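You operate a simulated robot arm through the tools that you are given. There is no shell and no other tool.

You run a simulated two-armed robot. Do the job below in one go: nothing can be reset, and whatever is moved stays where it is left.

Task
Fold the black reflector down, wipe it clean and fold it up again.
Fine: loosen the grey star knob first, tighten it after; red cloth, back where it lay; the yellow sensor's lamp ends green. Where these are worked on the way, their far stop is far enough and under half their travel is too little: black reflector, grey star knob. What is to be rubbed or washed off counts as gone when no trace of it is left.

Only the result counts: the job must be done as asked and must still hold three seconds after the hand-in. Knocking over, shifting, dropping, spilling or breaking anything else fails it. Flat cloth is picked up by pressing the open fingertips on it (5 to 10 N) and closing them slowly along it; thin cloth reads only 2 to 8 mm in the jaws.

Robot
Two 7-joint arms with fingered hands on one trunk that stands fixed in place. Base frame: the origin is at the foot of the trunk, x ahead of it, y to its left, z up. Units: mm, rad, N and s.
The left shoulder is at [57, 125, 1221], the right one opposite. With the tool pointing down near the work surface each hand reaches from about 100 to 720 mm from the base axis, measured 20 degrees to its own side. Payload 3.6 kg a hand.
Tool frame (each hand has its own): the origin (TCP) lies between the finger pads and is the grasp point; the fingertips stand 30 mm ahead of it; z points along the fingers, y is the line along which they close. Largest opening 104 mm; the body of the gripper starts 35 mm behind the TCP. The gripper is a hand of 4 fingers: y runs from the thumb to the fingers, the wrist lies at [-15, -104, -178] in the tool frame.
Orientation is told as [roll, pitch, yaw] about the base's x, y, z axes, in that order, counted from this pose: with the fingers straight down and the wrist toward the robot, the tool's x, y and z point along [0, 1, 0], [1, 0, 0] and [0, 0, -1] of the base frame.

Tools
- The arms move only by the tool nudge_tool. It takes "left_deltas", "right_deltas" or both (then of equal length, played together; a hand with none holds still); each is text: rows parted by semicolons, each of 6 numbers parted by spaces: the shift along the tool's x, y, z in units of 50 mm (1.0 is 50 mm), then the turn, a rotation vector about the tool's x, y, z in units of 8 degrees (1.0 is 8 degrees). In form: dx dy dz ax ay az; .... A call has 1 to 20 rows; each row shifts and turns the commanded pose from where the row before left it, along the tool's axes as they then stand. A call with a number of a shift or a turn outside -1 to 1 is refused whole. Rows are played at 5 a second. More than 50 mm and 0.15 rad between two rows, and nothing of the call is played. Where a pose cannot be reached the arm comes as near as it can. A force on the tool above 40 N (or 10 N above the force at the start of the call, whichever is more), or a blocked arm, ends the call early, and 0.2 s more pass. In this call time passes only in rows, and 0.2 s behind the last. It gives the time, the measured TCP pose, the force on the tool (base axes), the opening and the grip force at its end, in the units of the frame above (readings bear some noise), with the torque about the TCP (base axes, N m) and any sound that the robot's microphone picked up.
- Cameras (640 x 400 px; columns grow to the right, rows downward): "scene" is now at [154.8, -46.8, 1377.4]; the picture's right is [-0.49, -0.87, 0.00], its down [-0.33, 0.19, -0.92] and it looks along [0.81, -0.45, -0.38] (base axes); focal length 226 px, centre (320, 200). "left" rides on the left gripper at [-61, -92, -130] in its tool frame; the picture's right is [-0.81, -0.27, 0.52], its down [0.53, -0.71, 0.46] and it looks along [0.24, 0.64, 0.72] (tool axes); focal length 275 px, centre (320, 200). "right" rides on the right gripper at [61, -92, -130] in its tool frame; the picture's right is [-0.81, 0.28, -0.52], its down [-0.53, -0.71, 0.46] and it looks along [-0.24, 0.64, 0.72] (tool axes); focal length 275 px, centre (320, 200). There is no depth. A picture from a camera that has moved, and an enlarged one, comes with that camera's place and axes in the base frame and with its lens.
- grab_frame(camera): a new picture of that camera. The clock stands still meanwhile.
- lift_body(by): slides the trunk up (or, below 0, down) by that many mm; the arms and the scene camera ride with it, the base frame stays. It gives what a move gives, with no picture.
- move_fingers(index, middle, ring, thumb_bend, thumb_turn, hand): sets how far each is bent, from 0 (flat) to 100 (curled in); at 30 the hand is open as for a grip, at 70 the pads meet at the TCP. One left out holds its place. A second passes; each finger stops where it meets its share of the squeeze, and holds until it gets a number again. It is the only way to open and close the hand. It gives what a move gives, with no picture; readings hold the bend of each and the force on the fingers (four entries, about 0 where the hand has none), thumb and palm. thumb_turn goes from beside the hand (0) to across from the fingers (100), as for a grip.
- turn_head(pan, tilt): turns the head with the scene camera to pan (to the left, within 1.396 rad either way) and tilt (down, from -0.506 to 1.204), counted from straight ahead of the robot. It gives what a move gives.
- inspect(camera, box): a new picture of the part [left, top, right, bottom] of that camera's present view, enlarged. The clock stands still meanwhile.
- finish_job(): hands the job in; it is judged then, once.

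Places have to be worked out from the pictures, the camera data and where the tool is seen. Open the grippers and draw the arms clear of the work before you hand the job in, unless the task says otherwise.

The tools are called after "Request:" as name(argument=value, ...) on one line, values as JSON. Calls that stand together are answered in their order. nudge_tool: Moves the arms, as the interface text tells. Its arguments: {"type":"object","properties":{"left_deltas":{"type":"string"},"right_deltas":{"type":"string"}},"required":[]} The other tools are called the same way: lift_body (by) slides the trunk up or down; move_fingers (index, middle, ring, thumb_bend, thumb_turn, hand) moves the fingers one by one; turn_head (pan, tilt) turns the head that bears the scene camera; grab_frame (camera) takes a picture; inspect (camera, box) takes an enlarged picture of a part of a camera's view; finish_job () hands the job in.

At the start:

```text
clock: 0.0
left_tcp_pos: [517.8, -27.4, 1319.9]
left_tcp_rot: [0.0, 0.0, 0.0]
left_wrist_force: [-0.4, -0.8, 0.4]
left_moment: [0.01, -0.02, -0.01]
left_opening: 103.5
left_finger_force: 0.1
left_shape: jaw
left_bend: [30.0, 30.0, 30.0, 30.0, 98.0]
left_finger forces: [0.0, 0.0, 0.0, 0.1, 0.0, 0.0]
right_tcp_pos: [343.3, -468.6, 1306.2]
right_tcp_rot: [0.001, 0.001, 0.0]
right_wrist_force: [-0.2, -0.2, 0.3]
right_moment: [-0.02, 0.01, -0.01]
right_opening: 103.6
right_finger_force: 0.1
right_shape: jaw
right_bend: [30.0, 30.0, 30.0, 30.0, 98.0]
right_finger forces: [0.0, 0.0, 0.0, 0.0, 0.0, 0.0]
trunk travel left (down, up): [-450.0, 86.0]
head pan, tilt: [-0.513, 0.391]
```

scene: 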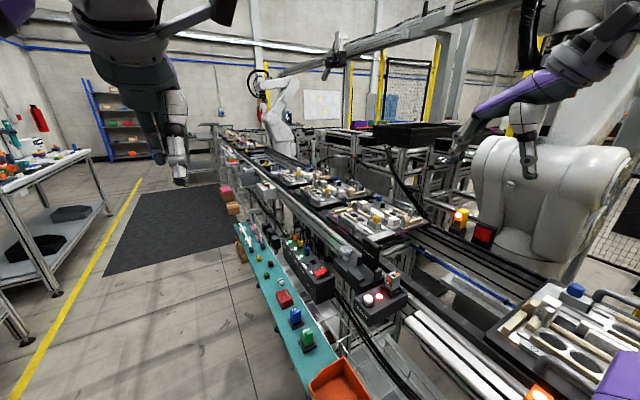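
right: 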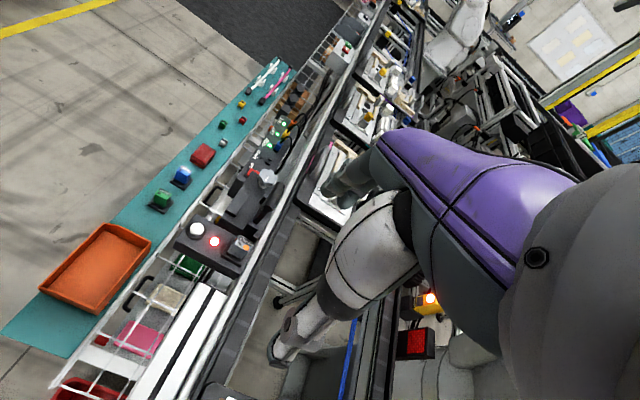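
left: 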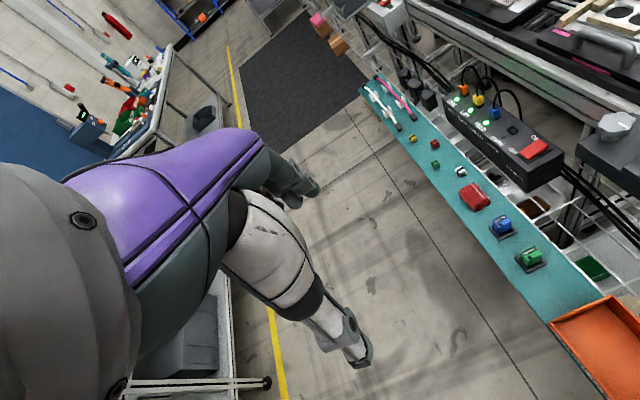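

The scene shows a conveyor line with fixtures, a teal shelf with blocks and an orange bin; I need a closer look to find the reflector, knob, sensor and cloth. I enlarge several parts first.

Request:
inspect(camera="scene", box=[230, 200, 430, 325])

Request:
inspect(camera="right", box=[140, 60, 340, 300])

Request:
inspect(camera="left", box=[360, 60, 640, 300])

```text
3.20 times, centred on (330, 262) of scene
camera zoom: at [154.8, -46.8, 1377.4], right [-0.49, -0.87, 0.0], down [-0.33, 0.19, -0.92], along [0.81, -0.45, -0.38], focal length 722 px, centre (288, 0)
```

zoom: 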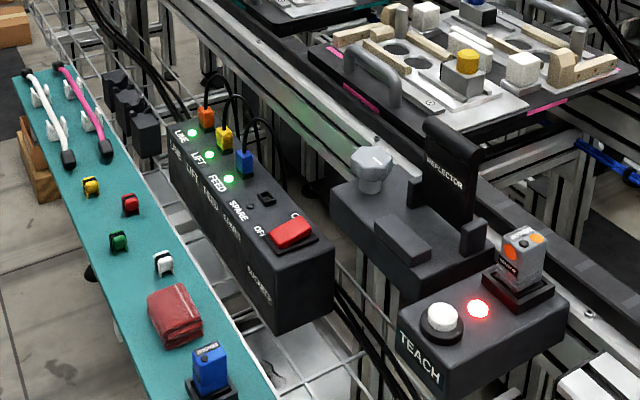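

```text
1.67 times, centred on (240, 180) of right
camera zoom: at [251.3, -408.4, 1438.1], right [0.28, -0.81, 0.52], down [-0.71, -0.53, -0.46], along [0.64, -0.24, -0.72], focal length 459 px, centre (453, 233)
```

zoom: 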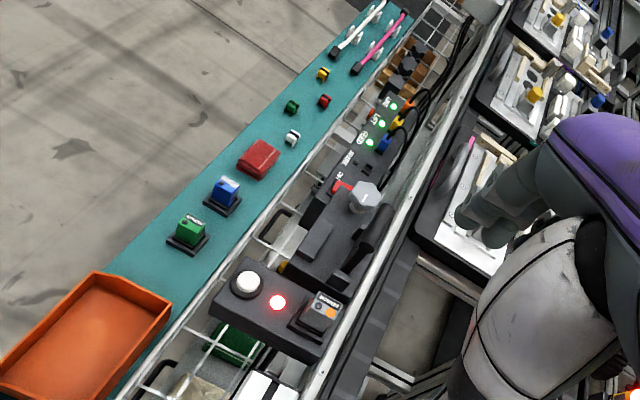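

```text
1.67 times, centred on (500, 180) of left
camera zoom: at [426.6, -89.2, 1449.7], right [-0.27, -0.81, -0.52], down [-0.71, 0.53, -0.46], along [0.64, 0.24, -0.72], focal length 459 px, centre (20, 233)
```

zoom: 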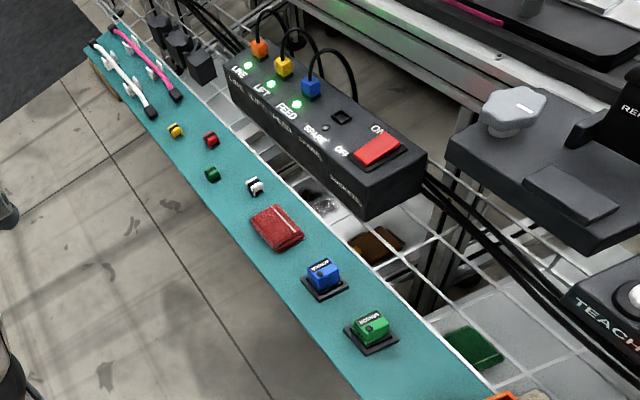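

The bracket with the star knob and the "REFLECTOR" plate sits next to a TEACH box with a red lamp; the red cloth lies on the teal shelf. I turn the head to see the work area more directly.

Request:
turn_head(pan=-0.6, tilt=0.8)

Request:
grab_frame(camera="scene")

```text
clock: 0.9
left_tcp_pos: [518.2, -27.7, 1320.9]
left_tcp_rot: [-0.001, 0.001, 0.001]
left_wrist_force: [0.1, 1.2, 0.4]
left_moment: [0.01, -0.01, 0.0]
left_opening: 103.7
left_finger_force: 0.0
left_shape: jaw
left_bend: [30.0, 30.0, 30.0, 30.0, 98.0]
left_finger forces: [0.1, 0.1, 0.0, 0.0, 0.0, 0.0]
right_tcp_pos: [344.0, -469.4, 1307.8]
right_tcp_rot: [0.001, -0.001, 0.0]
right_wrist_force: [0.6, 0.4, 0.2]
right_moment: [-0.01, 0.01, -0.02]
right_opening: 103.6
right_finger_force: 0.1
right_shape: jaw
right_bend: [30.0, 30.0, 30.0, 30.0, 98.0]
right_finger forces: [0.0, 0.0, 0.0, 0.1, 0.0, 0.1]
trunk travel left (down, up): [-450.0, 86.0]
head pan, tilt: [-0.6, 0.799]
```

```text
taken
camera scene: at [140.5, -46.8, 1341.5], right [-0.56, -0.83, 0.0], down [-0.59, 0.4, -0.7], along [0.58, -0.39, -0.72], focal length 226 px, centre (320, 200)
```

scene: 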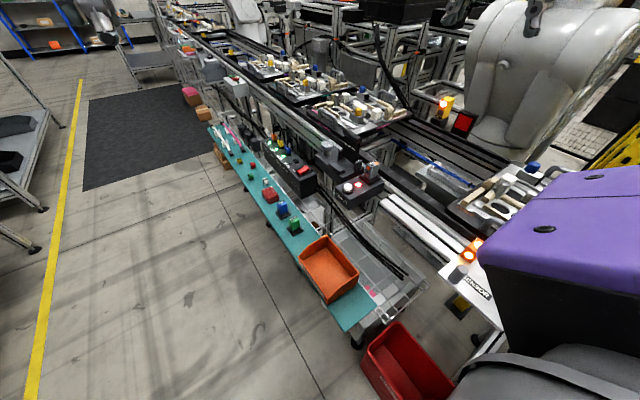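

The TEACH box, bracket and shelf are near the middle of this view. I enlarge that region and the right-hand part where another sensor-like box with an orange lamp stands.

Request:
inspect(camera="scene", box=[210, 110, 400, 240])

Request:
inspect(camera="scene", box=[380, 200, 540, 310])

Request:
inspect(camera="scene", box=[300, 135, 400, 210])

Request:
inspect(camera="scene", box=[200, 110, 300, 180])

```text
3.08 times, centred on (305, 175) of scene
camera zoom: at [140.5, -46.8, 1341.5], right [-0.56, -0.83, 0.0], down [-0.59, 0.4, -0.7], along [0.58, -0.39, -0.72], focal length 694 px, centre (366, 277)
```

zoom: 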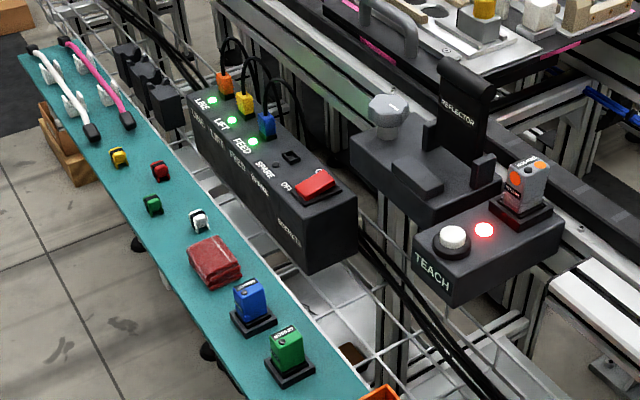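

```text
3.64 times, centred on (460, 255) of scene
camera zoom: at [140.5, -46.8, 1341.5], right [-0.56, -0.83, 0.0], down [-0.59, 0.4, -0.7], along [0.58, -0.39, -0.72], focal length 820 px, centre (-189, 0)
```

zoom: 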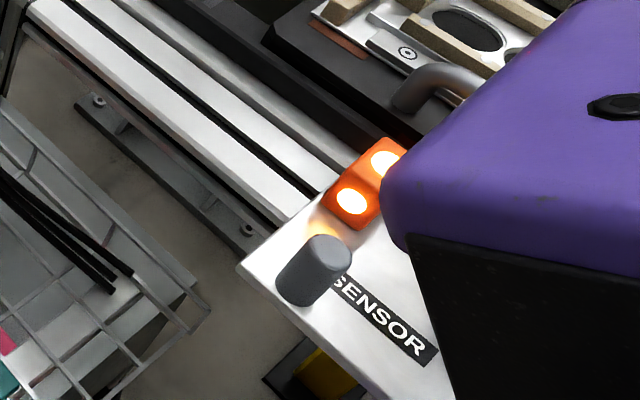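

```text
5.33 times, centred on (350, 172) of scene
camera zoom: at [140.5, -46.8, 1341.5], right [-0.56, -0.83, 0.0], down [-0.59, 0.4, -0.7], along [0.58, -0.39, -0.72], focal length 1202 px, centre (160, 347)
```

zoom: 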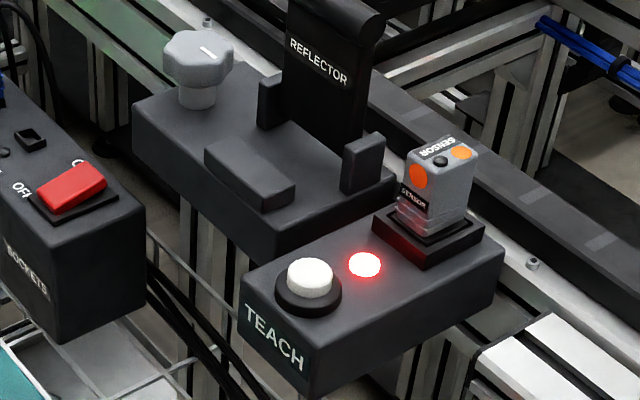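

```text
5.71 times, centred on (250, 145) of scene
camera zoom: at [140.5, -46.8, 1341.5], right [-0.56, -0.83, 0.0], down [-0.59, 0.4, -0.7], along [0.58, -0.39, -0.72], focal length 1288 px, centre (720, 514)
```

zoom: 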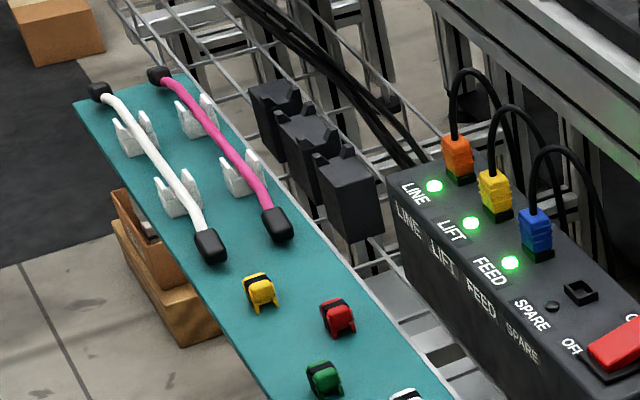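

There is a "SENSOR" station at the right with a grey knob, an orange lamp and something yellow under it, mostly hidden by the right arm. I pan the head further right and look.

Request:
turn_head(pan=-1.0, tilt=0.9)

Request:
grab_frame(camera="scene")

```text
clock: 1.7
left_tcp_pos: [517.3, -28.3, 1319.8]
left_tcp_rot: [0.0, -0.001, 0.0]
left_wrist_force: [0.4, -0.7, -0.3]
left_moment: [-0.02, 0.0, 0.01]
left_opening: 103.7
left_finger_force: 0.0
left_shape: jaw
left_bend: [30.0, 30.0, 30.0, 30.0, 98.0]
left_finger forces: [0.1, 0.1, 0.1, 0.1, 0.1, 0.0]
right_tcp_pos: [343.4, -469.6, 1307.5]
right_tcp_rot: [0.0, 0.0, 0.002]
right_wrist_force: [-0.4, -0.5, 0.2]
right_moment: [-0.01, 0.02, 0.01]
right_opening: 103.7
right_finger_force: 0.1
right_shape: jaw
right_bend: [30.0, 30.0, 30.0, 30.0, 98.0]
right_finger forces: [0.0, 0.0, 0.0, 0.0, 0.0, 0.1]
trunk travel left (down, up): [-450.0, 86.0]
head pan, tilt: [-1.0, 0.901]
```

```text
taken
camera scene: at [114.9, -64.7, 1333.5], right [-0.84, -0.54, 0.0], down [-0.42, 0.66, -0.62], along [0.34, -0.52, -0.78], focal length 226 px, centre (320, 200)
```

scene: 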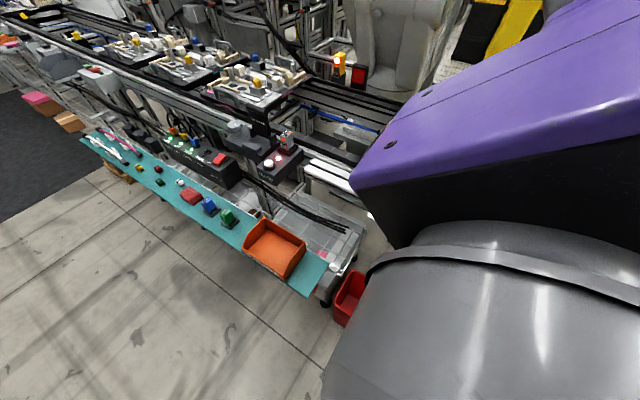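

The right arm hides part of the view. I enlarge the yellow thing with the glowing lamp near the background robot and the TEACH area.

Request:
inspect(camera="scene", box=[310, 35, 410, 105])

Request:
inspect(camera="scene", box=[200, 90, 340, 190])

Request:
inspect(camera="right", box=[360, 260, 480, 400])

Request:
inspect(camera="right", box=[60, 200, 280, 400])

```text
5.71 times, centred on (360, 70) of scene
camera zoom: at [114.9, -64.7, 1333.5], right [-0.84, -0.54, 0.0], down [-0.42, 0.66, -0.62], along [0.34, -0.52, -0.78], focal length 1288 px, centre (91, 943)
```

zoom: 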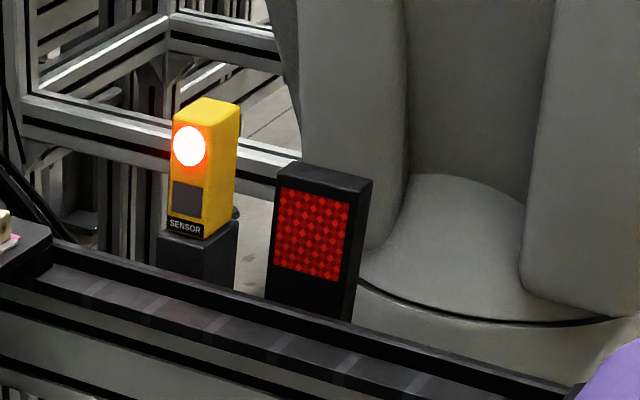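

```text
4.00 times, centred on (270, 140) of scene
camera zoom: at [114.9, -64.7, 1333.5], right [-0.84, -0.54, 0.0], down [-0.42, 0.66, -0.62], along [0.34, -0.52, -0.78], focal length 902 px, centre (520, 440)
```

zoom: 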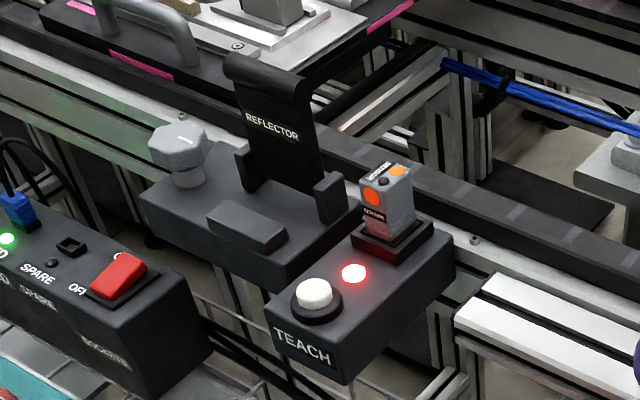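

```text
2.86 times, centred on (420, 330) of right
camera zoom: at [251.3, -408.3, 1438.1], right [0.28, -0.81, 0.52], down [-0.71, -0.53, -0.46], along [0.64, -0.24, -0.72], focal length 786 px, centre (34, -171)
```

zoom: 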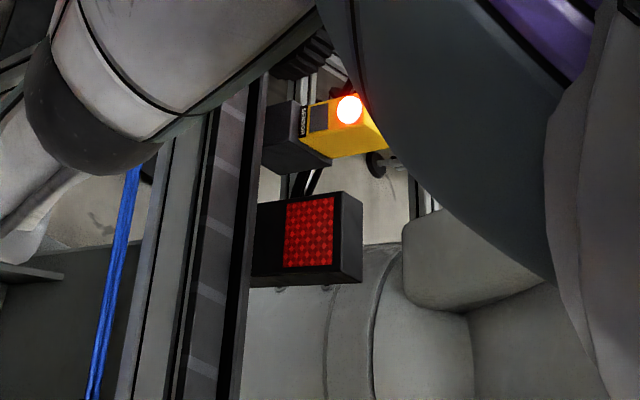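

```text
2.00 times, centred on (170, 300) of right
camera zoom: at [251.3, -408.3, 1438.1], right [0.28, -0.81, 0.52], down [-0.71, -0.53, -0.46], along [0.64, -0.24, -0.72], focal length 551 px, centre (620, 0)
```

zoom: 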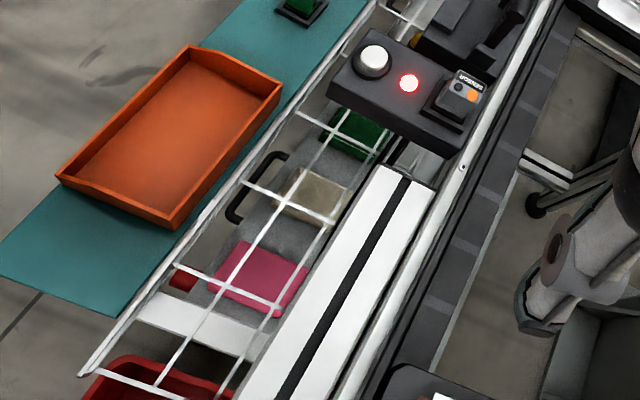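

The yellow sensor stands across the conveyor at about [567, -884, 1005] with an orange lamp, facing the black reflector on the bracket (knob top near [665, -433, 933]). I move the right hand to a viewpoint above the TEACH box for a closer look.

Request:
nudge_tool(right_deltas="0.15 0.5 0.8 0 0 0;0.15 0.5 0.8 0 0 0;0.15 0.5 0.8 0 0 0;0.15 0.5 0.8 0 0 0;0 0 0 0 0 0")

Request:
grab_frame(camera="right")

Request:
grab_frame(camera="scene")

```text
clock: 2.9
left_tcp_pos: [518.1, -27.3, 1320.8]
left_tcp_rot: [-0.001, 0.0, 0.001]
left_wrist_force: [-0.3, -0.1, 1.3]
left_moment: [-0.01, 0.0, 0.03]
left_opening: 103.7
left_finger_force: 0.1
left_shape: jaw
left_bend: [30.0, 30.0, 30.0, 30.0, 98.0]
left_finger forces: [0.0, 0.0, 0.0, 0.0, 0.0, 0.0]
right_tcp_pos: [443.1, -438.0, 1147.5]
right_tcp_rot: [0.001, -0.002, -0.002]
right_wrist_force: [-0.5, 0.2, -0.5]
right_moment: [0.02, 0.01, -0.01]
right_opening: 103.8
right_finger_force: 0.1
right_shape: jaw
right_bend: [30.0, 30.0, 30.0, 30.0, 98.0]
right_finger forces: [0.1, 0.0, 0.0, 0.1, 0.1, 0.0]
trunk travel left (down, up): [-450.0, 86.0]
head pan, tilt: [-1.0, 0.901]
```

```text
taken
camera right: at [350.8, -376.1, 1277.4], right [0.28, -0.81, 0.52], down [-0.71, -0.53, -0.46], along [0.65, -0.24, -0.72], focal length 275 px, centre (320, 200)
```

right: 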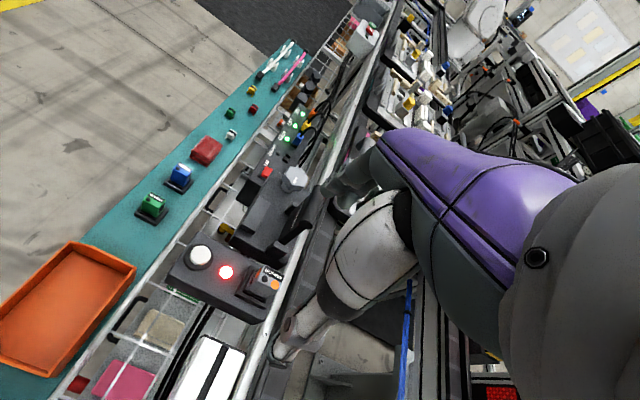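

```text
taken
camera scene: at [114.1, -64.6, 1333.6], right [-0.84, -0.54, 0.0], down [-0.42, 0.66, -0.62], along [0.34, -0.52, -0.78], focal length 226 px, centre (320, 200)
```

scene: 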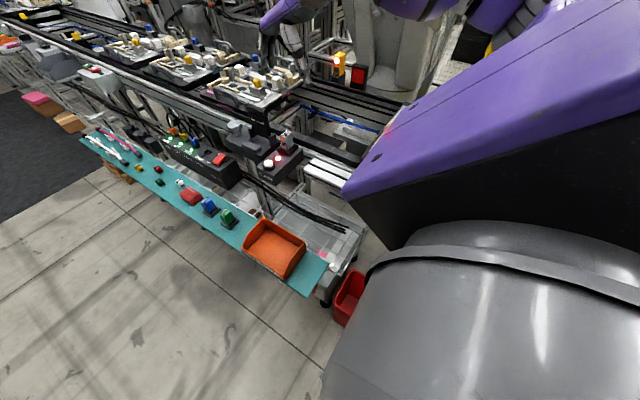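

The right camera now views the bracket, TEACH box and shelf. I enlarge it to measure features on the bracket.

Request:
inspect(camera="right", box=[160, 110, 340, 320])

Request:
inspect(camera="right", box=[225, 145, 335, 265])

Request:
inspect(camera="scene", box=[210, 90, 310, 170])

Request:
inspect(camera="left", box=[540, 60, 640, 200])

```text
1.90 times, centred on (250, 215) of right
camera zoom: at [350.8, -376.1, 1277.4], right [0.28, -0.81, 0.52], down [-0.71, -0.53, -0.46], along [0.65, -0.24, -0.72], focal length 524 px, centre (453, 171)
```

zoom: 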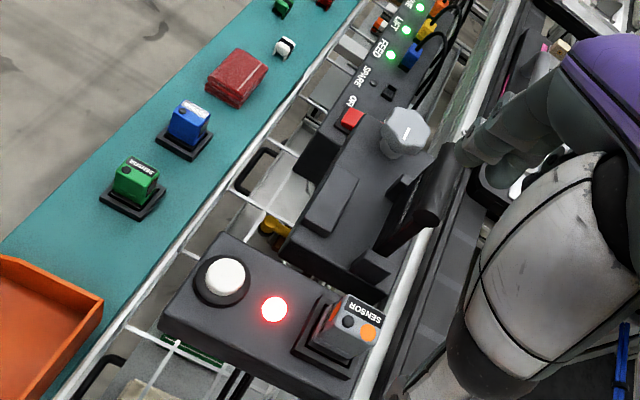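

```text
3.33 times, centred on (280, 205) of right
camera zoom: at [350.8, -376.1, 1277.4], right [0.28, -0.81, 0.52], down [-0.71, -0.53, -0.46], along [0.65, -0.24, -0.72], focal length 918 px, centre (453, 183)
```

zoom: 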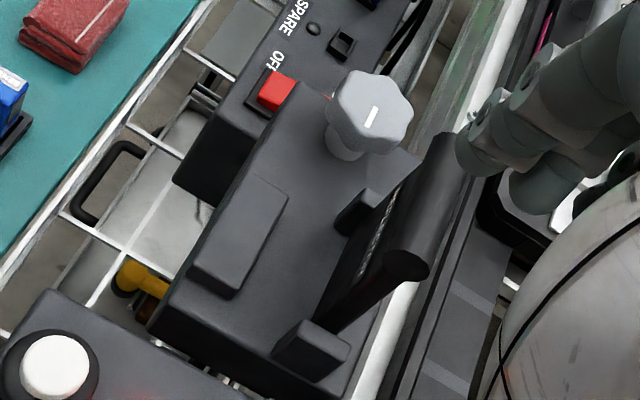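

```text
5.00 times, centred on (260, 130) of scene
camera zoom: at [114.1, -64.6, 1333.6], right [-0.84, -0.54, 0.0], down [-0.42, 0.66, -0.62], along [0.34, -0.52, -0.78], focal length 1127 px, centre (620, 550)
```

zoom: 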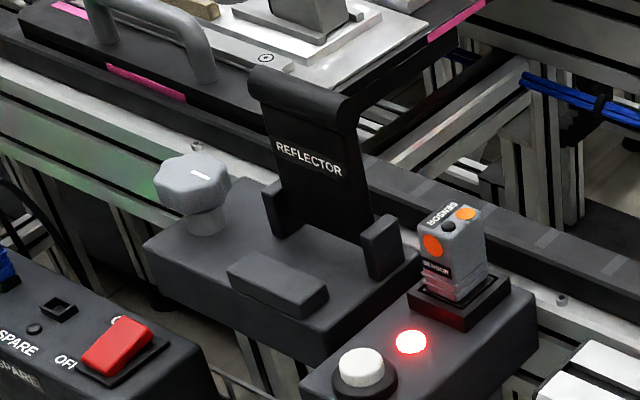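

```text
2.86 times, centred on (590, 130) of left
camera zoom: at [425.8, -89.0, 1450.0], right [-0.27, -0.81, -0.52], down [-0.71, 0.53, -0.46], along [0.64, 0.24, -0.72], focal length 786 px, centre (-451, 400)
```

zoom: 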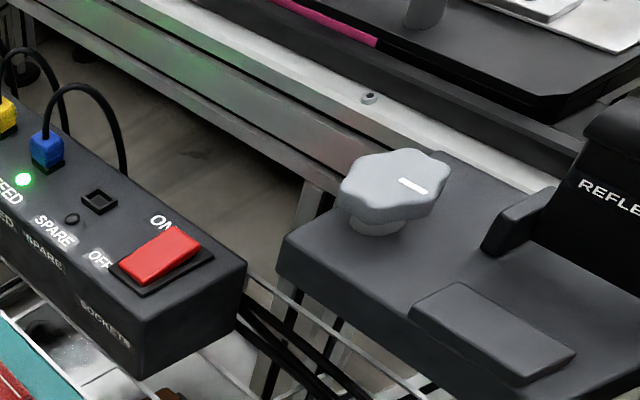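

I have knob top near [653, -433, 945] and the reflector's rolled handle near [570, -458, 1010]. I zoom tighter in both cameras to get the base height, hinge and handle ends.

Request:
inspect(camera="scene", box=[230, 98, 300, 168])

Request:
inspect(camera="right", box=[235, 155, 315, 255])

Request:
inspect(camera="scene", box=[170, 160, 270, 240])

```text
5.71 times, centred on (265, 133) of scene
camera zoom: at [114.1, -64.6, 1333.6], right [-0.84, -0.54, 0.0], down [-0.42, 0.66, -0.62], along [0.34, -0.52, -0.78], focal length 1288 px, centre (634, 583)
```

zoom: 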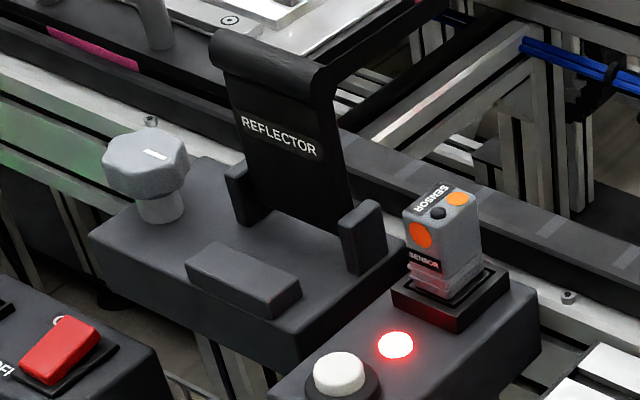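

```text
4.00 times, centred on (275, 205) of right
camera zoom: at [350.8, -376.1, 1277.4], right [0.28, -0.81, 0.52], down [-0.71, -0.53, -0.46], along [0.65, -0.24, -0.72], focal length 1101 px, centre (500, 180)
```

zoom: 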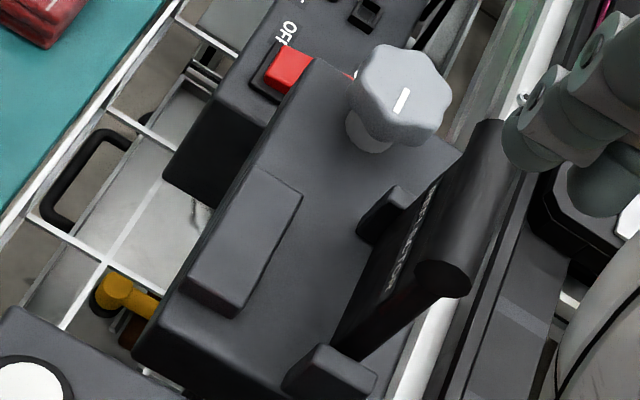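

```text
5.00 times, centred on (220, 200) of scene
camera zoom: at [114.1, -64.6, 1333.6], right [-0.84, -0.54, 0.0], down [-0.42, 0.66, -0.62], along [0.34, -0.52, -0.78], focal length 1127 px, centre (820, 200)
```

zoom: 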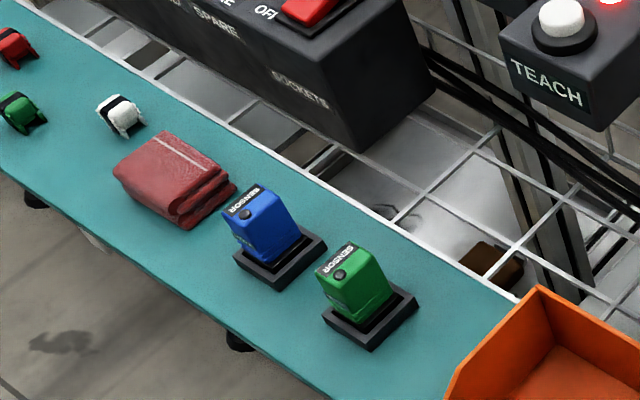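

Estimates: base top z≈903, knob head about z 925–945 at [653, -433], handle spans x 538–600 at y≈-456, z≈1010; cloth pad about 78×46 mm centred near [769, -245]. I move the right hand above the knob (staying high) and turn it toward yaw -70° to test reach.

Request:
nudge_tool(right_deltas="0.02 0.84 0.16 0 0 0;0.02 0.84 0.16 0 0 0;0.02 0.84 0.16 0 0 0;0.02 0.84 0.16 0 0 0;0.02 0.84 0.16 0 0 0;0 0 0 0 0 0.97;0 0 0 0 0 0.97;0 0 0 0 0 0.97;0 0 0 0 0 0.97;0 0 0 0 0 0.97;0 0 0 0 0 0.97;0 0 0 0 0 0.97;0 0 0 0 0 0.97;0 0 0 0 0 0.97")

Request:
grab_frame(camera="scene")

Request:
grab_frame(camera="right")

```text
clock: 5.9
left_tcp_pos: [518.2, -26.8, 1319.7]
left_tcp_rot: [-0.002, 0.001, -0.001]
left_wrist_force: [-0.5, -0.1, 0.2]
left_moment: [0.01, 0.04, 0.0]
left_opening: 103.9
left_finger_force: 0.1
left_shape: jaw
left_bend: [30.0, 30.0, 30.0, 30.0, 98.0]
left_finger forces: [0.0, 0.0, 0.0, 0.1, 0.0, 0.0]
right_tcp_pos: [653.3, -435.6, 1107.0]
right_tcp_rot: [0.0, -0.001, -1.221]
right_wrist_force: [0.4, 0.3, -0.6]
right_moment: [0.01, 0.05, -0.03]
right_opening: 104.1
right_finger_force: 0.0
right_shape: jaw
right_bend: [30.0, 30.0, 30.0, 30.0, 98.0]
right_finger forces: [0.0, 0.0, 0.0, 0.0, 0.0, 0.1]
trunk travel left (down, up): [-450.0, 86.0]
head pan, tilt: [-1.0, 0.901]
```

```text
taken
camera scene: at [114.9, -64.5, 1333.5], right [-0.84, -0.54, 0.0], down [-0.42, 0.66, -0.62], along [0.34, -0.52, -0.78], focal length 226 px, centre (320, 200)
```

scene: 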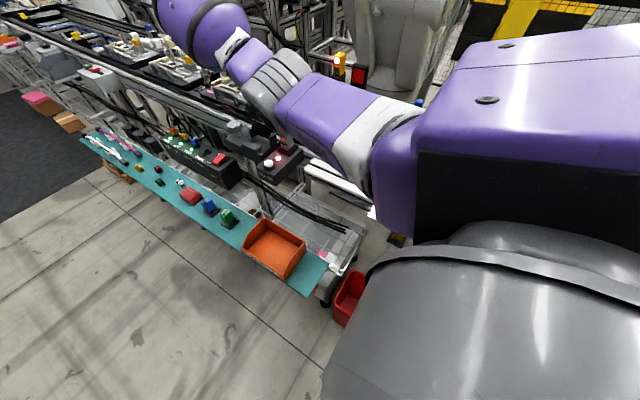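

```text
taken
camera right: at [679.4, -327.2, 1238.3], right [-0.67, -0.54, 0.52], down [-0.74, 0.49, -0.46], along [-0.01, -0.69, -0.72], focal length 275 px, centre (320, 200)
```

right: 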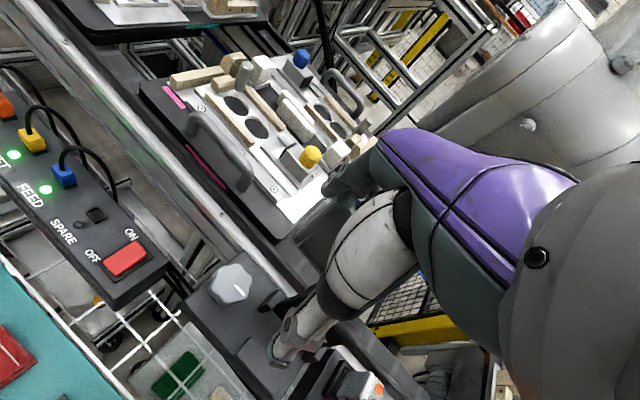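

The hand reached the pose above the knob exactly. I enlarge the right view to refine the knob's place against the hand and also look at the lamp.

Request:
inspect(camera="right", box=[170, 230, 340, 400])

Request:
inspect(camera="scene", box=[180, 40, 320, 170])

```text
2.35 times, centred on (255, 315) of right
camera zoom: at [679.4, -327.2, 1238.3], right [-0.67, -0.54, 0.52], down [-0.74, 0.49, -0.46], along [-0.01, -0.69, -0.72], focal length 648 px, centre (473, -71)
```

zoom: 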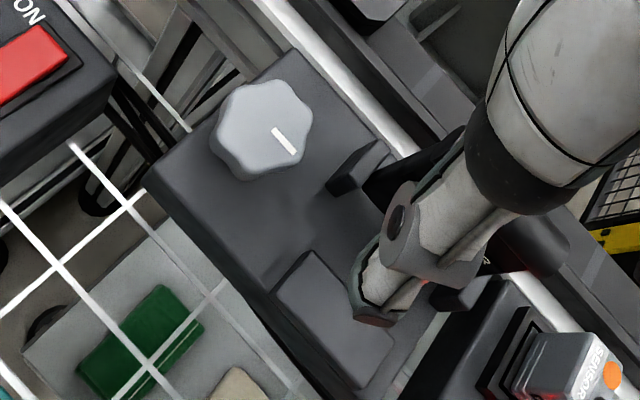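

```text
3.08 times, centred on (250, 105) of scene
camera zoom: at [114.9, -64.5, 1333.5], right [-0.84, -0.54, 0.0], down [-0.42, 0.66, -0.62], along [0.34, -0.52, -0.78], focal length 694 px, centre (535, 492)
```

zoom: 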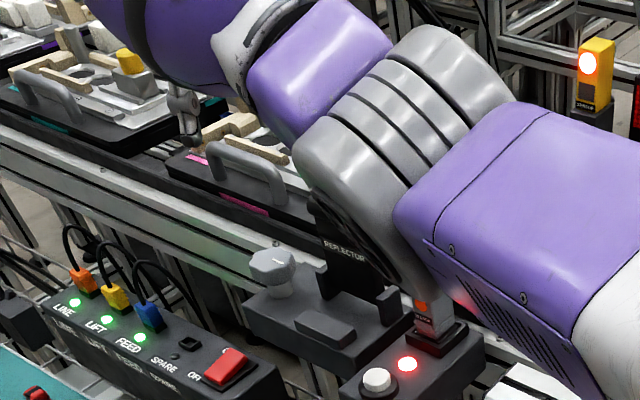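

Cross-checking with this new viewpoint puts the base top at z≈893 and the knob head centre at about [675, -440], top z≈926. I partly close the right fingers and lower the hand to just above the knob for a check.

Request:
move_fingers(hand="right", index=40, middle=40, ring=40, thumb_bend=40)

Request:
nudge_tool(right_deltas="0.19 0.12 0.75 0 0 0;0.19 0.11 0.75 0 0 0;0 0 0.8 0 0 0;0 0 0 0 0 0")

Request:
inspect(camera="right", box=[160, 170, 400, 400])

Request:
inspect(camera="scene", box=[190, 60, 310, 160])

```text
clock: 6.9
left_tcp_pos: [518.6, -28.1, 1319.7]
left_tcp_rot: [-0.001, 0.0, 0.0]
left_wrist_force: [0.1, 0.7, 0.8]
left_moment: [-0.01, -0.04, 0.04]
left_opening: 103.5
left_finger_force: 0.1
left_shape: jaw
left_bend: [30.0, 30.0, 30.0, 30.0, 98.0]
left_finger forces: [0.1, 0.0, 0.0, 0.0, 0.0, 0.0]
right_tcp_pos: [654.5, -435.1, 1107.7]
right_tcp_rot: [0.0, 0.001, -1.219]
right_wrist_force: [-0.6, -0.3, -0.1]
right_moment: [0.02, 0.0, 0.03]
right_opening: 78.3
right_finger_force: 0.0
right_shape: fingers
right_bend: [40.0, 40.0, 40.0, 40.0, 98.0]
right_finger forces: [0.0, 0.0, 0.0, 0.1, 0.0, 0.0]
trunk travel left (down, up): [-450.0, 86.0]
head pan, tilt: [-1.0, 0.901]
```

```text
clock: 7.9
left_tcp_pos: [517.4, -27.5, 1320.5]
left_tcp_rot: [-0.001, 0.0, 0.002]
left_wrist_force: [-0.8, 0.4, -0.5]
left_moment: [0.0, 0.0, -0.01]
left_opening: 103.6
left_finger_force: 0.1
left_shape: jaw
left_bend: [30.0, 30.0, 30.0, 30.0, 98.0]
left_finger forces: [0.0, 0.1, 0.0, 0.1, 0.0, 0.0]
right_tcp_pos: [675.3, -441.7, 993.6]
right_tcp_rot: [-0.001, -0.001, -1.219]
right_wrist_force: [-0.3, 0.8, 0.3]
right_moment: [-0.02, -0.01, -0.01]
right_opening: 78.5
right_finger_force: 0.1
right_shape: fingers
right_bend: [40.0, 40.0, 40.0, 40.0, 98.0]
right_finger forces: [0.0, 0.1, 0.0, 0.1, 0.0, 0.0]
trunk travel left (down, up): [-450.0, 86.0]
head pan, tilt: [-1.0, 0.901]
```

```text
1.74 times, centred on (280, 285) of right
camera zoom: at [701.1, -333.8, 1124.6], right [-0.67, -0.54, 0.52], down [-0.75, 0.48, -0.46], along [-0.01, -0.69, -0.72], focal length 479 px, centre (390, 52)
```

zoom: 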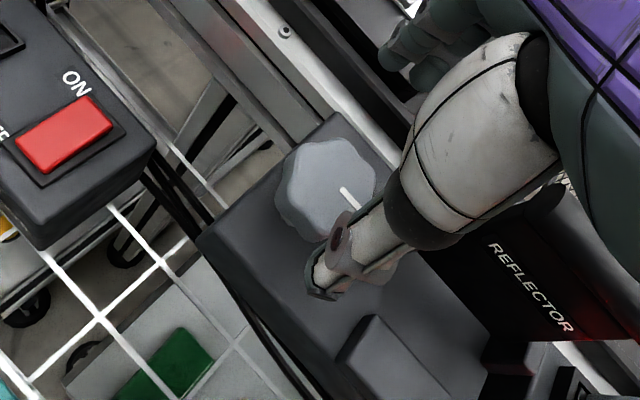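

```text
4.00 times, centred on (250, 110) of scene
camera zoom: at [114.5, -64.6, 1333.6], right [-0.84, -0.54, 0.0], down [-0.42, 0.66, -0.62], along [0.34, -0.52, -0.78], focal length 902 px, centre (600, 560)
```

zoom: 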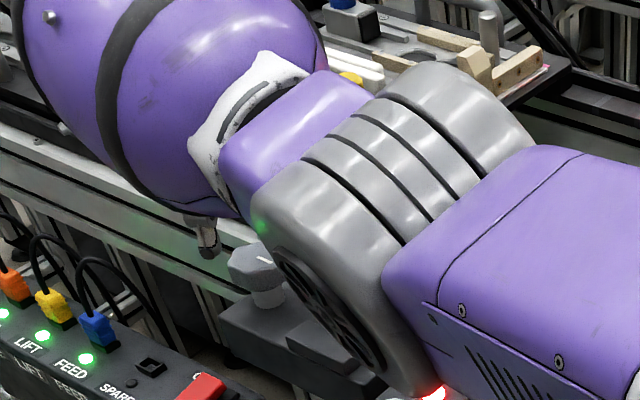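

The knob centre is within 4 mm of below the TCP (about [672.5, -438.5]). I correct for that and lower so the fingertips straddle the knob head just above the base.

Request:
nudge_tool(right_deltas="-0.03 -0.06 0.4 0 0 0;0 0 0.35 0 0 0;0 0 0.25 0 0 0;0 0 0.15 0 0 0")

Request:
inspect(camera="right", box=[160, 170, 400, 400])

Request:
inspect(camera="scene", box=[190, 60, 310, 160])

```text
clock: 8.9
left_tcp_pos: [518.4, -26.8, 1320.2]
left_tcp_rot: [0.001, 0.0, 0.0]
left_wrist_force: [-0.4, 0.4, 0.2]
left_moment: [0.02, 0.0, 0.0]
left_opening: 103.6
left_finger_force: 0.1
left_shape: jaw
left_bend: [30.0, 30.0, 30.0, 30.0, 98.0]
left_finger forces: [0.1, 0.0, 0.1, 0.0, 0.0, 0.1]
right_tcp_pos: [672.6, -436.7, 934.3]
right_tcp_rot: [0.001, 0.001, -1.218]
right_wrist_force: [-0.5, -1.2, -0.2]
right_moment: [0.01, -0.01, -0.02]
right_opening: 78.3
right_finger_force: 0.0
right_shape: fingers
right_bend: [40.0, 40.0, 40.0, 40.0, 98.0]
right_finger forces: [0.0, 0.0, 0.1, 0.0, 0.0, 0.0]
trunk travel left (down, up): [-450.0, 86.0]
head pan, tilt: [-1.0, 0.901]
```

```text
1.74 times, centred on (280, 285) of right
camera zoom: at [698.5, -329.4, 1065.2], right [-0.67, -0.54, 0.52], down [-0.75, 0.49, -0.46], along [-0.01, -0.69, -0.72], focal length 479 px, centre (390, 52)
```

zoom: 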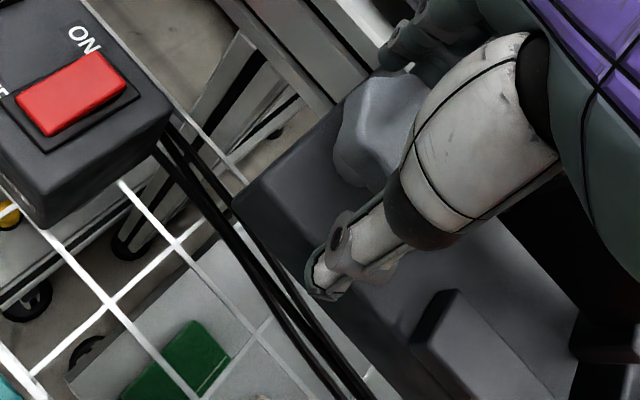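

```text
4.00 times, centred on (250, 110) of scene
camera zoom: at [114.8, -64.8, 1333.5], right [-0.84, -0.54, 0.0], down [-0.42, 0.66, -0.62], along [0.34, -0.52, -0.78], focal length 902 px, centre (600, 560)
```

zoom: 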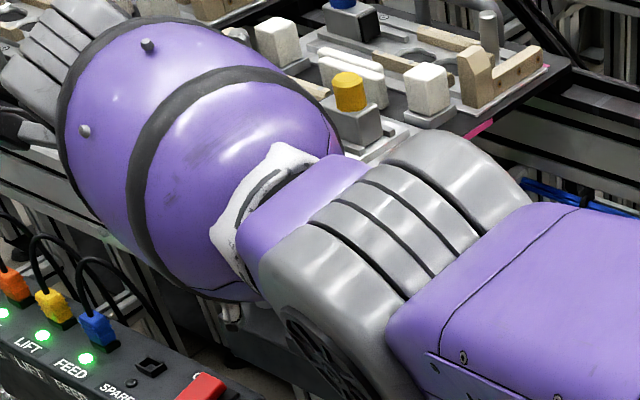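

No contact yet and the knob head is between thumb and fingers. I close the fingers onto the knob.

Request:
move_fingers(hand="right", index=65, middle=65, ring=65, thumb_bend=65)

Request:
inspect(camera="right", box=[160, 170, 400, 400])

```text
clock: 9.9
left_tcp_pos: [518.4, -27.5, 1319.9]
left_tcp_rot: [0.001, 0.0, -0.002]
left_wrist_force: [-0.3, 0.9, 0.0]
left_moment: [0.03, 0.0, 0.0]
left_opening: 103.6
left_finger_force: 0.1
left_shape: jaw
left_bend: [30.0, 30.0, 30.0, 30.0, 98.0]
left_finger forces: [0.0, 0.1, 0.0, 0.0, 0.0, 0.1]
right_tcp_pos: [672.1, -436.6, 933.4]
right_tcp_rot: [-0.001, 0.001, -1.217]
right_wrist_force: [0.1, -1.8, -2.5]
right_moment: [-0.04, 0.01, 0.02]
right_opening: 31.5
right_finger_force: 7.1
right_shape: fingers
right_bend: [58.0, 63.0, 65.0, 59.0, 97.0]
right_finger forces: [5.6, 2.0, 0.1, 0.1, 6.6, 0.0]
trunk travel left (down, up): [-450.0, 86.0]
head pan, tilt: [-1.0, 0.901]
```

```text
1.74 times, centred on (280, 285) of right
camera zoom: at [698.6, -329.8, 1065.1], right [-0.67, -0.54, 0.52], down [-0.75, 0.49, -0.45], along [-0.01, -0.69, -0.72], focal length 479 px, centre (390, 52)
```

zoom: 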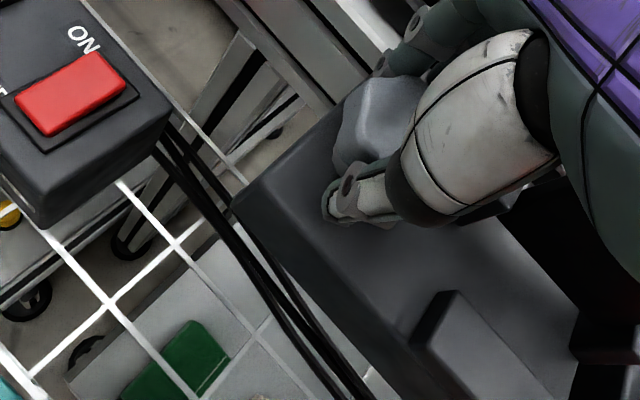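

Contact is uneven (opening 31.5, ring free), which suggests the tips curl under the head around the stem. I reopen, raise 10 mm and re-grip on the head itself.

Request:
move_fingers(hand="right", index=40, middle=40, ring=40, thumb_bend=40)

Request:
nudge_tool(right_deltas="0 0.02 -0.2 0 0 0;0 0 0 0 0 0")

Request:
move_fingers(hand="right", index=60, middle=60, ring=60, thumb_bend=60)

Request:
inspect(camera="right", box=[220, 150, 400, 330])

```text
clock: 10.9
left_tcp_pos: [519.0, -27.4, 1319.1]
left_tcp_rot: [0.0, 0.003, -0.001]
left_wrist_force: [0.0, 0.0, 0.1]
left_moment: [-0.01, 0.0, 0.01]
left_opening: 103.6
left_finger_force: 0.1
left_shape: jaw
left_bend: [30.0, 30.0, 30.0, 30.0, 98.0]
left_finger forces: [0.0, 0.1, 0.1, 0.0, 0.0, 0.0]
right_tcp_pos: [672.8, -436.7, 934.7]
right_tcp_rot: [0.001, -0.001, -1.219]
right_wrist_force: [-0.3, -0.1, 0.3]
right_moment: [0.02, -0.01, -0.01]
right_opening: 77.6
right_finger_force: 0.0
right_shape: fingers
right_bend: [40.0, 40.0, 40.0, 40.0, 97.0]
right_finger forces: [0.0, 0.0, 0.0, 0.0, 0.1, 0.1]
trunk travel left (down, up): [-450.0, 86.0]
head pan, tilt: [-1.0, 0.901]
```

```text
clock: 11.5
left_tcp_pos: [518.4, -27.0, 1319.2]
left_tcp_rot: [0.001, -0.002, 0.0]
left_wrist_force: [-0.1, -0.2, 0.0]
left_moment: [0.0, 0.02, 0.0]
left_opening: 103.6
left_finger_force: 0.0
left_shape: jaw
left_bend: [30.0, 30.0, 30.0, 30.0, 98.0]
left_finger forces: [0.1, 0.0, 0.0, 0.0, 0.0, 0.1]
right_tcp_pos: [672.5, -438.3, 945.2]
right_tcp_rot: [0.0, 0.0, -1.218]
right_wrist_force: [0.4, 0.6, 0.6]
right_moment: [0.0, 0.05, 0.01]
right_opening: 77.9
right_finger_force: 0.0
right_shape: fingers
right_bend: [40.0, 40.0, 40.0, 40.0, 97.0]
right_finger forces: [0.0, 0.1, 0.0, 0.0, 0.1, 0.1]
trunk travel left (down, up): [-450.0, 86.0]
head pan, tilt: [-1.0, 0.901]
```

```text
clock: 12.5
left_tcp_pos: [519.0, -26.7, 1319.5]
left_tcp_rot: [-0.001, 0.001, 0.001]
left_wrist_force: [-0.4, -0.6, -0.8]
left_moment: [0.0, 0.0, 0.0]
left_opening: 103.6
left_finger_force: 0.3
left_shape: jaw
left_bend: [30.0, 30.0, 30.0, 30.0, 98.0]
left_finger forces: [0.1, 0.0, 0.0, 0.1, 0.0, 0.1]
right_tcp_pos: [673.0, -439.4, 944.3]
right_tcp_rot: [-0.001, 0.001, -1.218]
right_wrist_force: [0.8, -1.1, -0.3]
right_moment: [-0.05, -0.03, -0.01]
right_opening: 36.3
right_finger_force: 3.5
right_shape: fingers
right_bend: [56.0, 58.0, 60.0, 56.0, 97.0]
right_finger forces: [2.7, 1.6, 0.0, 0.0, 3.0, 0.1]
trunk travel left (down, up): [-450.0, 86.0]
head pan, tilt: [-1.0, 0.901]
```

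```text
2.22 times, centred on (310, 240) of right
camera zoom: at [698.6, -330.9, 1075.3], right [-0.67, -0.54, 0.52], down [-0.75, 0.49, -0.46], along [-0.01, -0.69, -0.72], focal length 612 px, centre (342, 111)
```

zoom: 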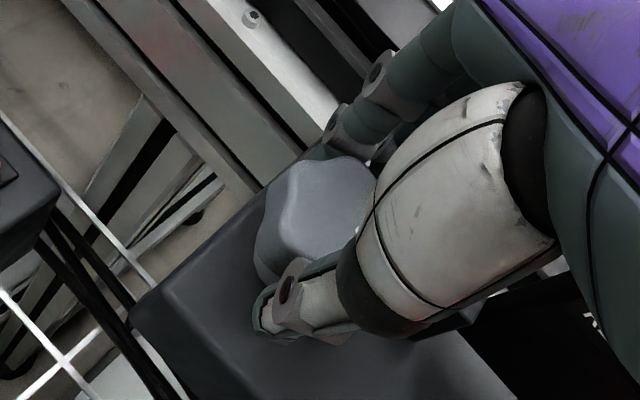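

Now the grip sits on the head (opening 36 mm, thumb against index/middle). I squeeze more and try a small counter-clockwise turn (loosening), watching the torque and white mark.

Request:
move_fingers(hand="right", index=70, middle=70, ring=62, thumb_bend=70)

Request:
nudge_tool(right_deltas="0 0 0 0 0 -0.5;0 0 0 0 0 -0.5;0 0 0 0 0 -0.5;0 0 0 0 0 -0.5")

Request:
inspect(camera="right", box=[220, 150, 400, 330])

```text
clock: 13.5
left_tcp_pos: [517.8, -28.7, 1320.1]
left_tcp_rot: [-0.002, 0.0, 0.0]
left_wrist_force: [0.5, 0.0, 0.1]
left_moment: [-0.03, 0.01, 0.02]
left_opening: 103.7
left_finger_force: 0.0
left_shape: jaw
left_bend: [30.0, 30.0, 30.0, 30.0, 98.0]
left_finger forces: [0.0, 0.0, 0.1, 0.1, 0.0, 0.0]
right_tcp_pos: [672.3, -438.0, 944.2]
right_tcp_rot: [0.001, 0.001, -1.217]
right_wrist_force: [1.8, -7.5, 1.3]
right_moment: [-0.24, -0.05, 0.12]
right_opening: 34.5
right_finger_force: 13.9
right_shape: fingers
right_bend: [58.0, 62.0, 62.0, 59.0, 97.0]
right_finger forces: [9.3, 8.2, 0.0, 0.0, 10.5, 0.0]
trunk travel left (down, up): [-450.0, 86.0]
head pan, tilt: [-1.0, 0.901]
```

```text
clock: 14.5
left_tcp_pos: [517.6, -27.8, 1320.4]
left_tcp_rot: [0.003, 0.0, 0.0]
left_wrist_force: [-0.2, 0.6, 1.0]
left_moment: [-0.02, 0.0, 0.02]
left_opening: 103.6
left_finger_force: 0.0
left_shape: jaw
left_bend: [30.0, 30.0, 30.0, 30.0, 98.0]
left_finger forces: [0.1, 0.0, 0.0, 0.0, 0.0, 0.0]
right_tcp_pos: [672.2, -438.8, 943.8]
right_tcp_rot: [-0.001, 0.0, -0.938]
right_wrist_force: [3.0, -11.4, 2.1]
right_moment: [-0.35, -0.08, -0.03]
right_opening: 34.1
right_finger_force: 15.3
right_shape: fingers
right_bend: [57.0, 62.0, 62.0, 60.0, 96.0]
right_finger forces: [9.9, 10.1, 0.0, 0.0, 9.2, 0.1]
trunk travel left (down, up): [-450.0, 86.0]
head pan, tilt: [-1.0, 0.901]
```

```text
2.22 times, centred on (310, 240) of right
camera zoom: at [667.4, -328.6, 1075.1], right [-0.49, -0.7, 0.52], down [-0.85, 0.26, -0.46], along [0.19, -0.66, -0.72], focal length 612 px, centre (342, 111)
```

zoom: 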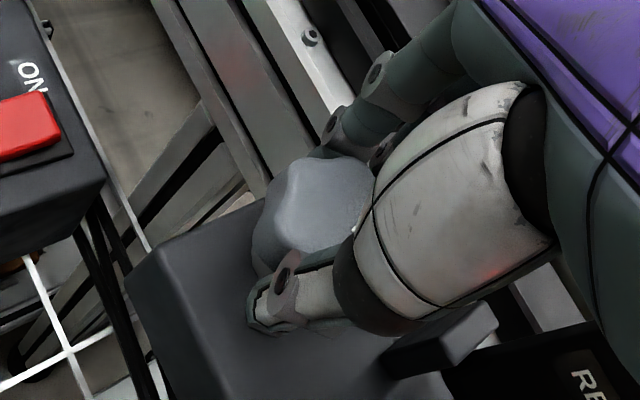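

The knob turns with the hand at low torque. I continue turning counter-clockwise, watching for the stop.

Request:
nudge_tool(right_deltas="0 0 0 0 0 -0.6;0 0 0 0 0 -0.6;0 0 0 0 0 -0.6;0 0 0 0 0 -0.6;0 0 0 0 0 -0.6")

Request:
inspect(camera="right", box=[220, 150, 400, 330])

```text
clock: 15.7
left_tcp_pos: [518.7, -29.0, 1320.2]
left_tcp_rot: [0.001, 0.0, -0.001]
left_wrist_force: [-0.1, 0.3, -0.1]
left_moment: [-0.02, 0.02, -0.02]
left_opening: 103.9
left_finger_force: 0.1
left_shape: jaw
left_bend: [30.0, 30.0, 30.0, 30.0, 98.0]
left_finger forces: [0.0, 0.1, 0.1, 0.1, 0.0, 0.1]
right_tcp_pos: [673.0, -438.8, 945.0]
right_tcp_rot: [0.0, 0.0, -0.516]
right_wrist_force: [5.3, -11.8, 2.3]
right_moment: [-0.33, -0.16, -0.05]
right_opening: 34.1
right_finger_force: 14.9
right_shape: fingers
right_bend: [57.0, 61.0, 62.0, 60.0, 97.0]
right_finger forces: [8.9, 10.8, 0.0, 0.0, 9.9, 0.1]
trunk travel left (down, up): [-450.0, 86.0]
head pan, tilt: [-1.0, 0.901]
```

```text
2.22 times, centred on (310, 240) of right
camera zoom: at [623.8, -339.5, 1075.3], right [-0.16, -0.84, 0.52], down [-0.88, -0.11, -0.46], along [0.44, -0.53, -0.72], focal length 612 px, centre (342, 111)
```

zoom: 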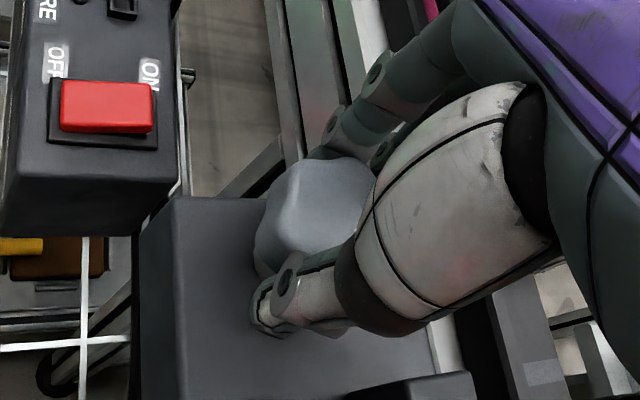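

Still turning freely (about 40° so far, low torque). I continue another 40°.

Request:
nudge_tool(right_deltas="0 0 0 0 0 -0.6;0 0 0 0 0 -0.6;0 0 0 0 0 -0.6;0 0 0 0 0 -0.6;0 0 0 0 0 -0.6;0 0 0 0 0 -0.6;0 0 0 0 0 -0.6;0 0 0 0 0 -0.6")

Request:
inspect(camera="right", box=[220, 150, 400, 330])

```text
clock: 17.5
left_tcp_pos: [519.1, -28.0, 1319.6]
left_tcp_rot: [-0.001, -0.001, 0.001]
left_wrist_force: [-0.2, -0.1, 0.1]
left_moment: [0.02, 0.01, 0.02]
left_opening: 103.5
left_finger_force: 0.1
left_shape: jaw
left_bend: [30.0, 30.0, 30.0, 30.0, 98.0]
left_finger forces: [0.0, 0.1, 0.1, 0.0, 0.0, 0.0]
right_tcp_pos: [673.6, -438.2, 943.6]
right_tcp_rot: [0.0, 0.0, 0.153]
right_wrist_force: [9.0, -6.3, 4.4]
right_moment: [-0.21, -0.25, -0.05]
right_opening: 33.8
right_finger_force: 15.3
right_shape: fingers
right_bend: [57.0, 61.0, 62.0, 60.0, 97.0]
right_finger forces: [8.1, 11.2, 0.1, 0.0, 10.7, 0.0]
trunk travel left (down, up): [-450.0, 86.0]
head pan, tilt: [-1.0, 0.901]
```

```text
2.22 times, centred on (310, 240) of right
camera zoom: at [573.5, -390.8, 1075.0], right [0.39, -0.76, 0.52], down [-0.62, -0.63, -0.46], along [0.67, -0.14, -0.72], focal length 612 px, centre (342, 111)
```

zoom: 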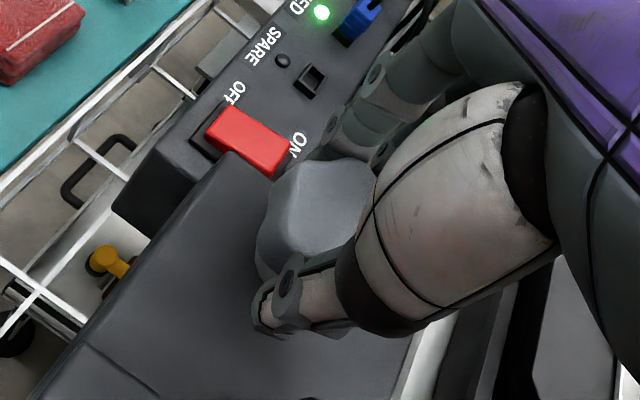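

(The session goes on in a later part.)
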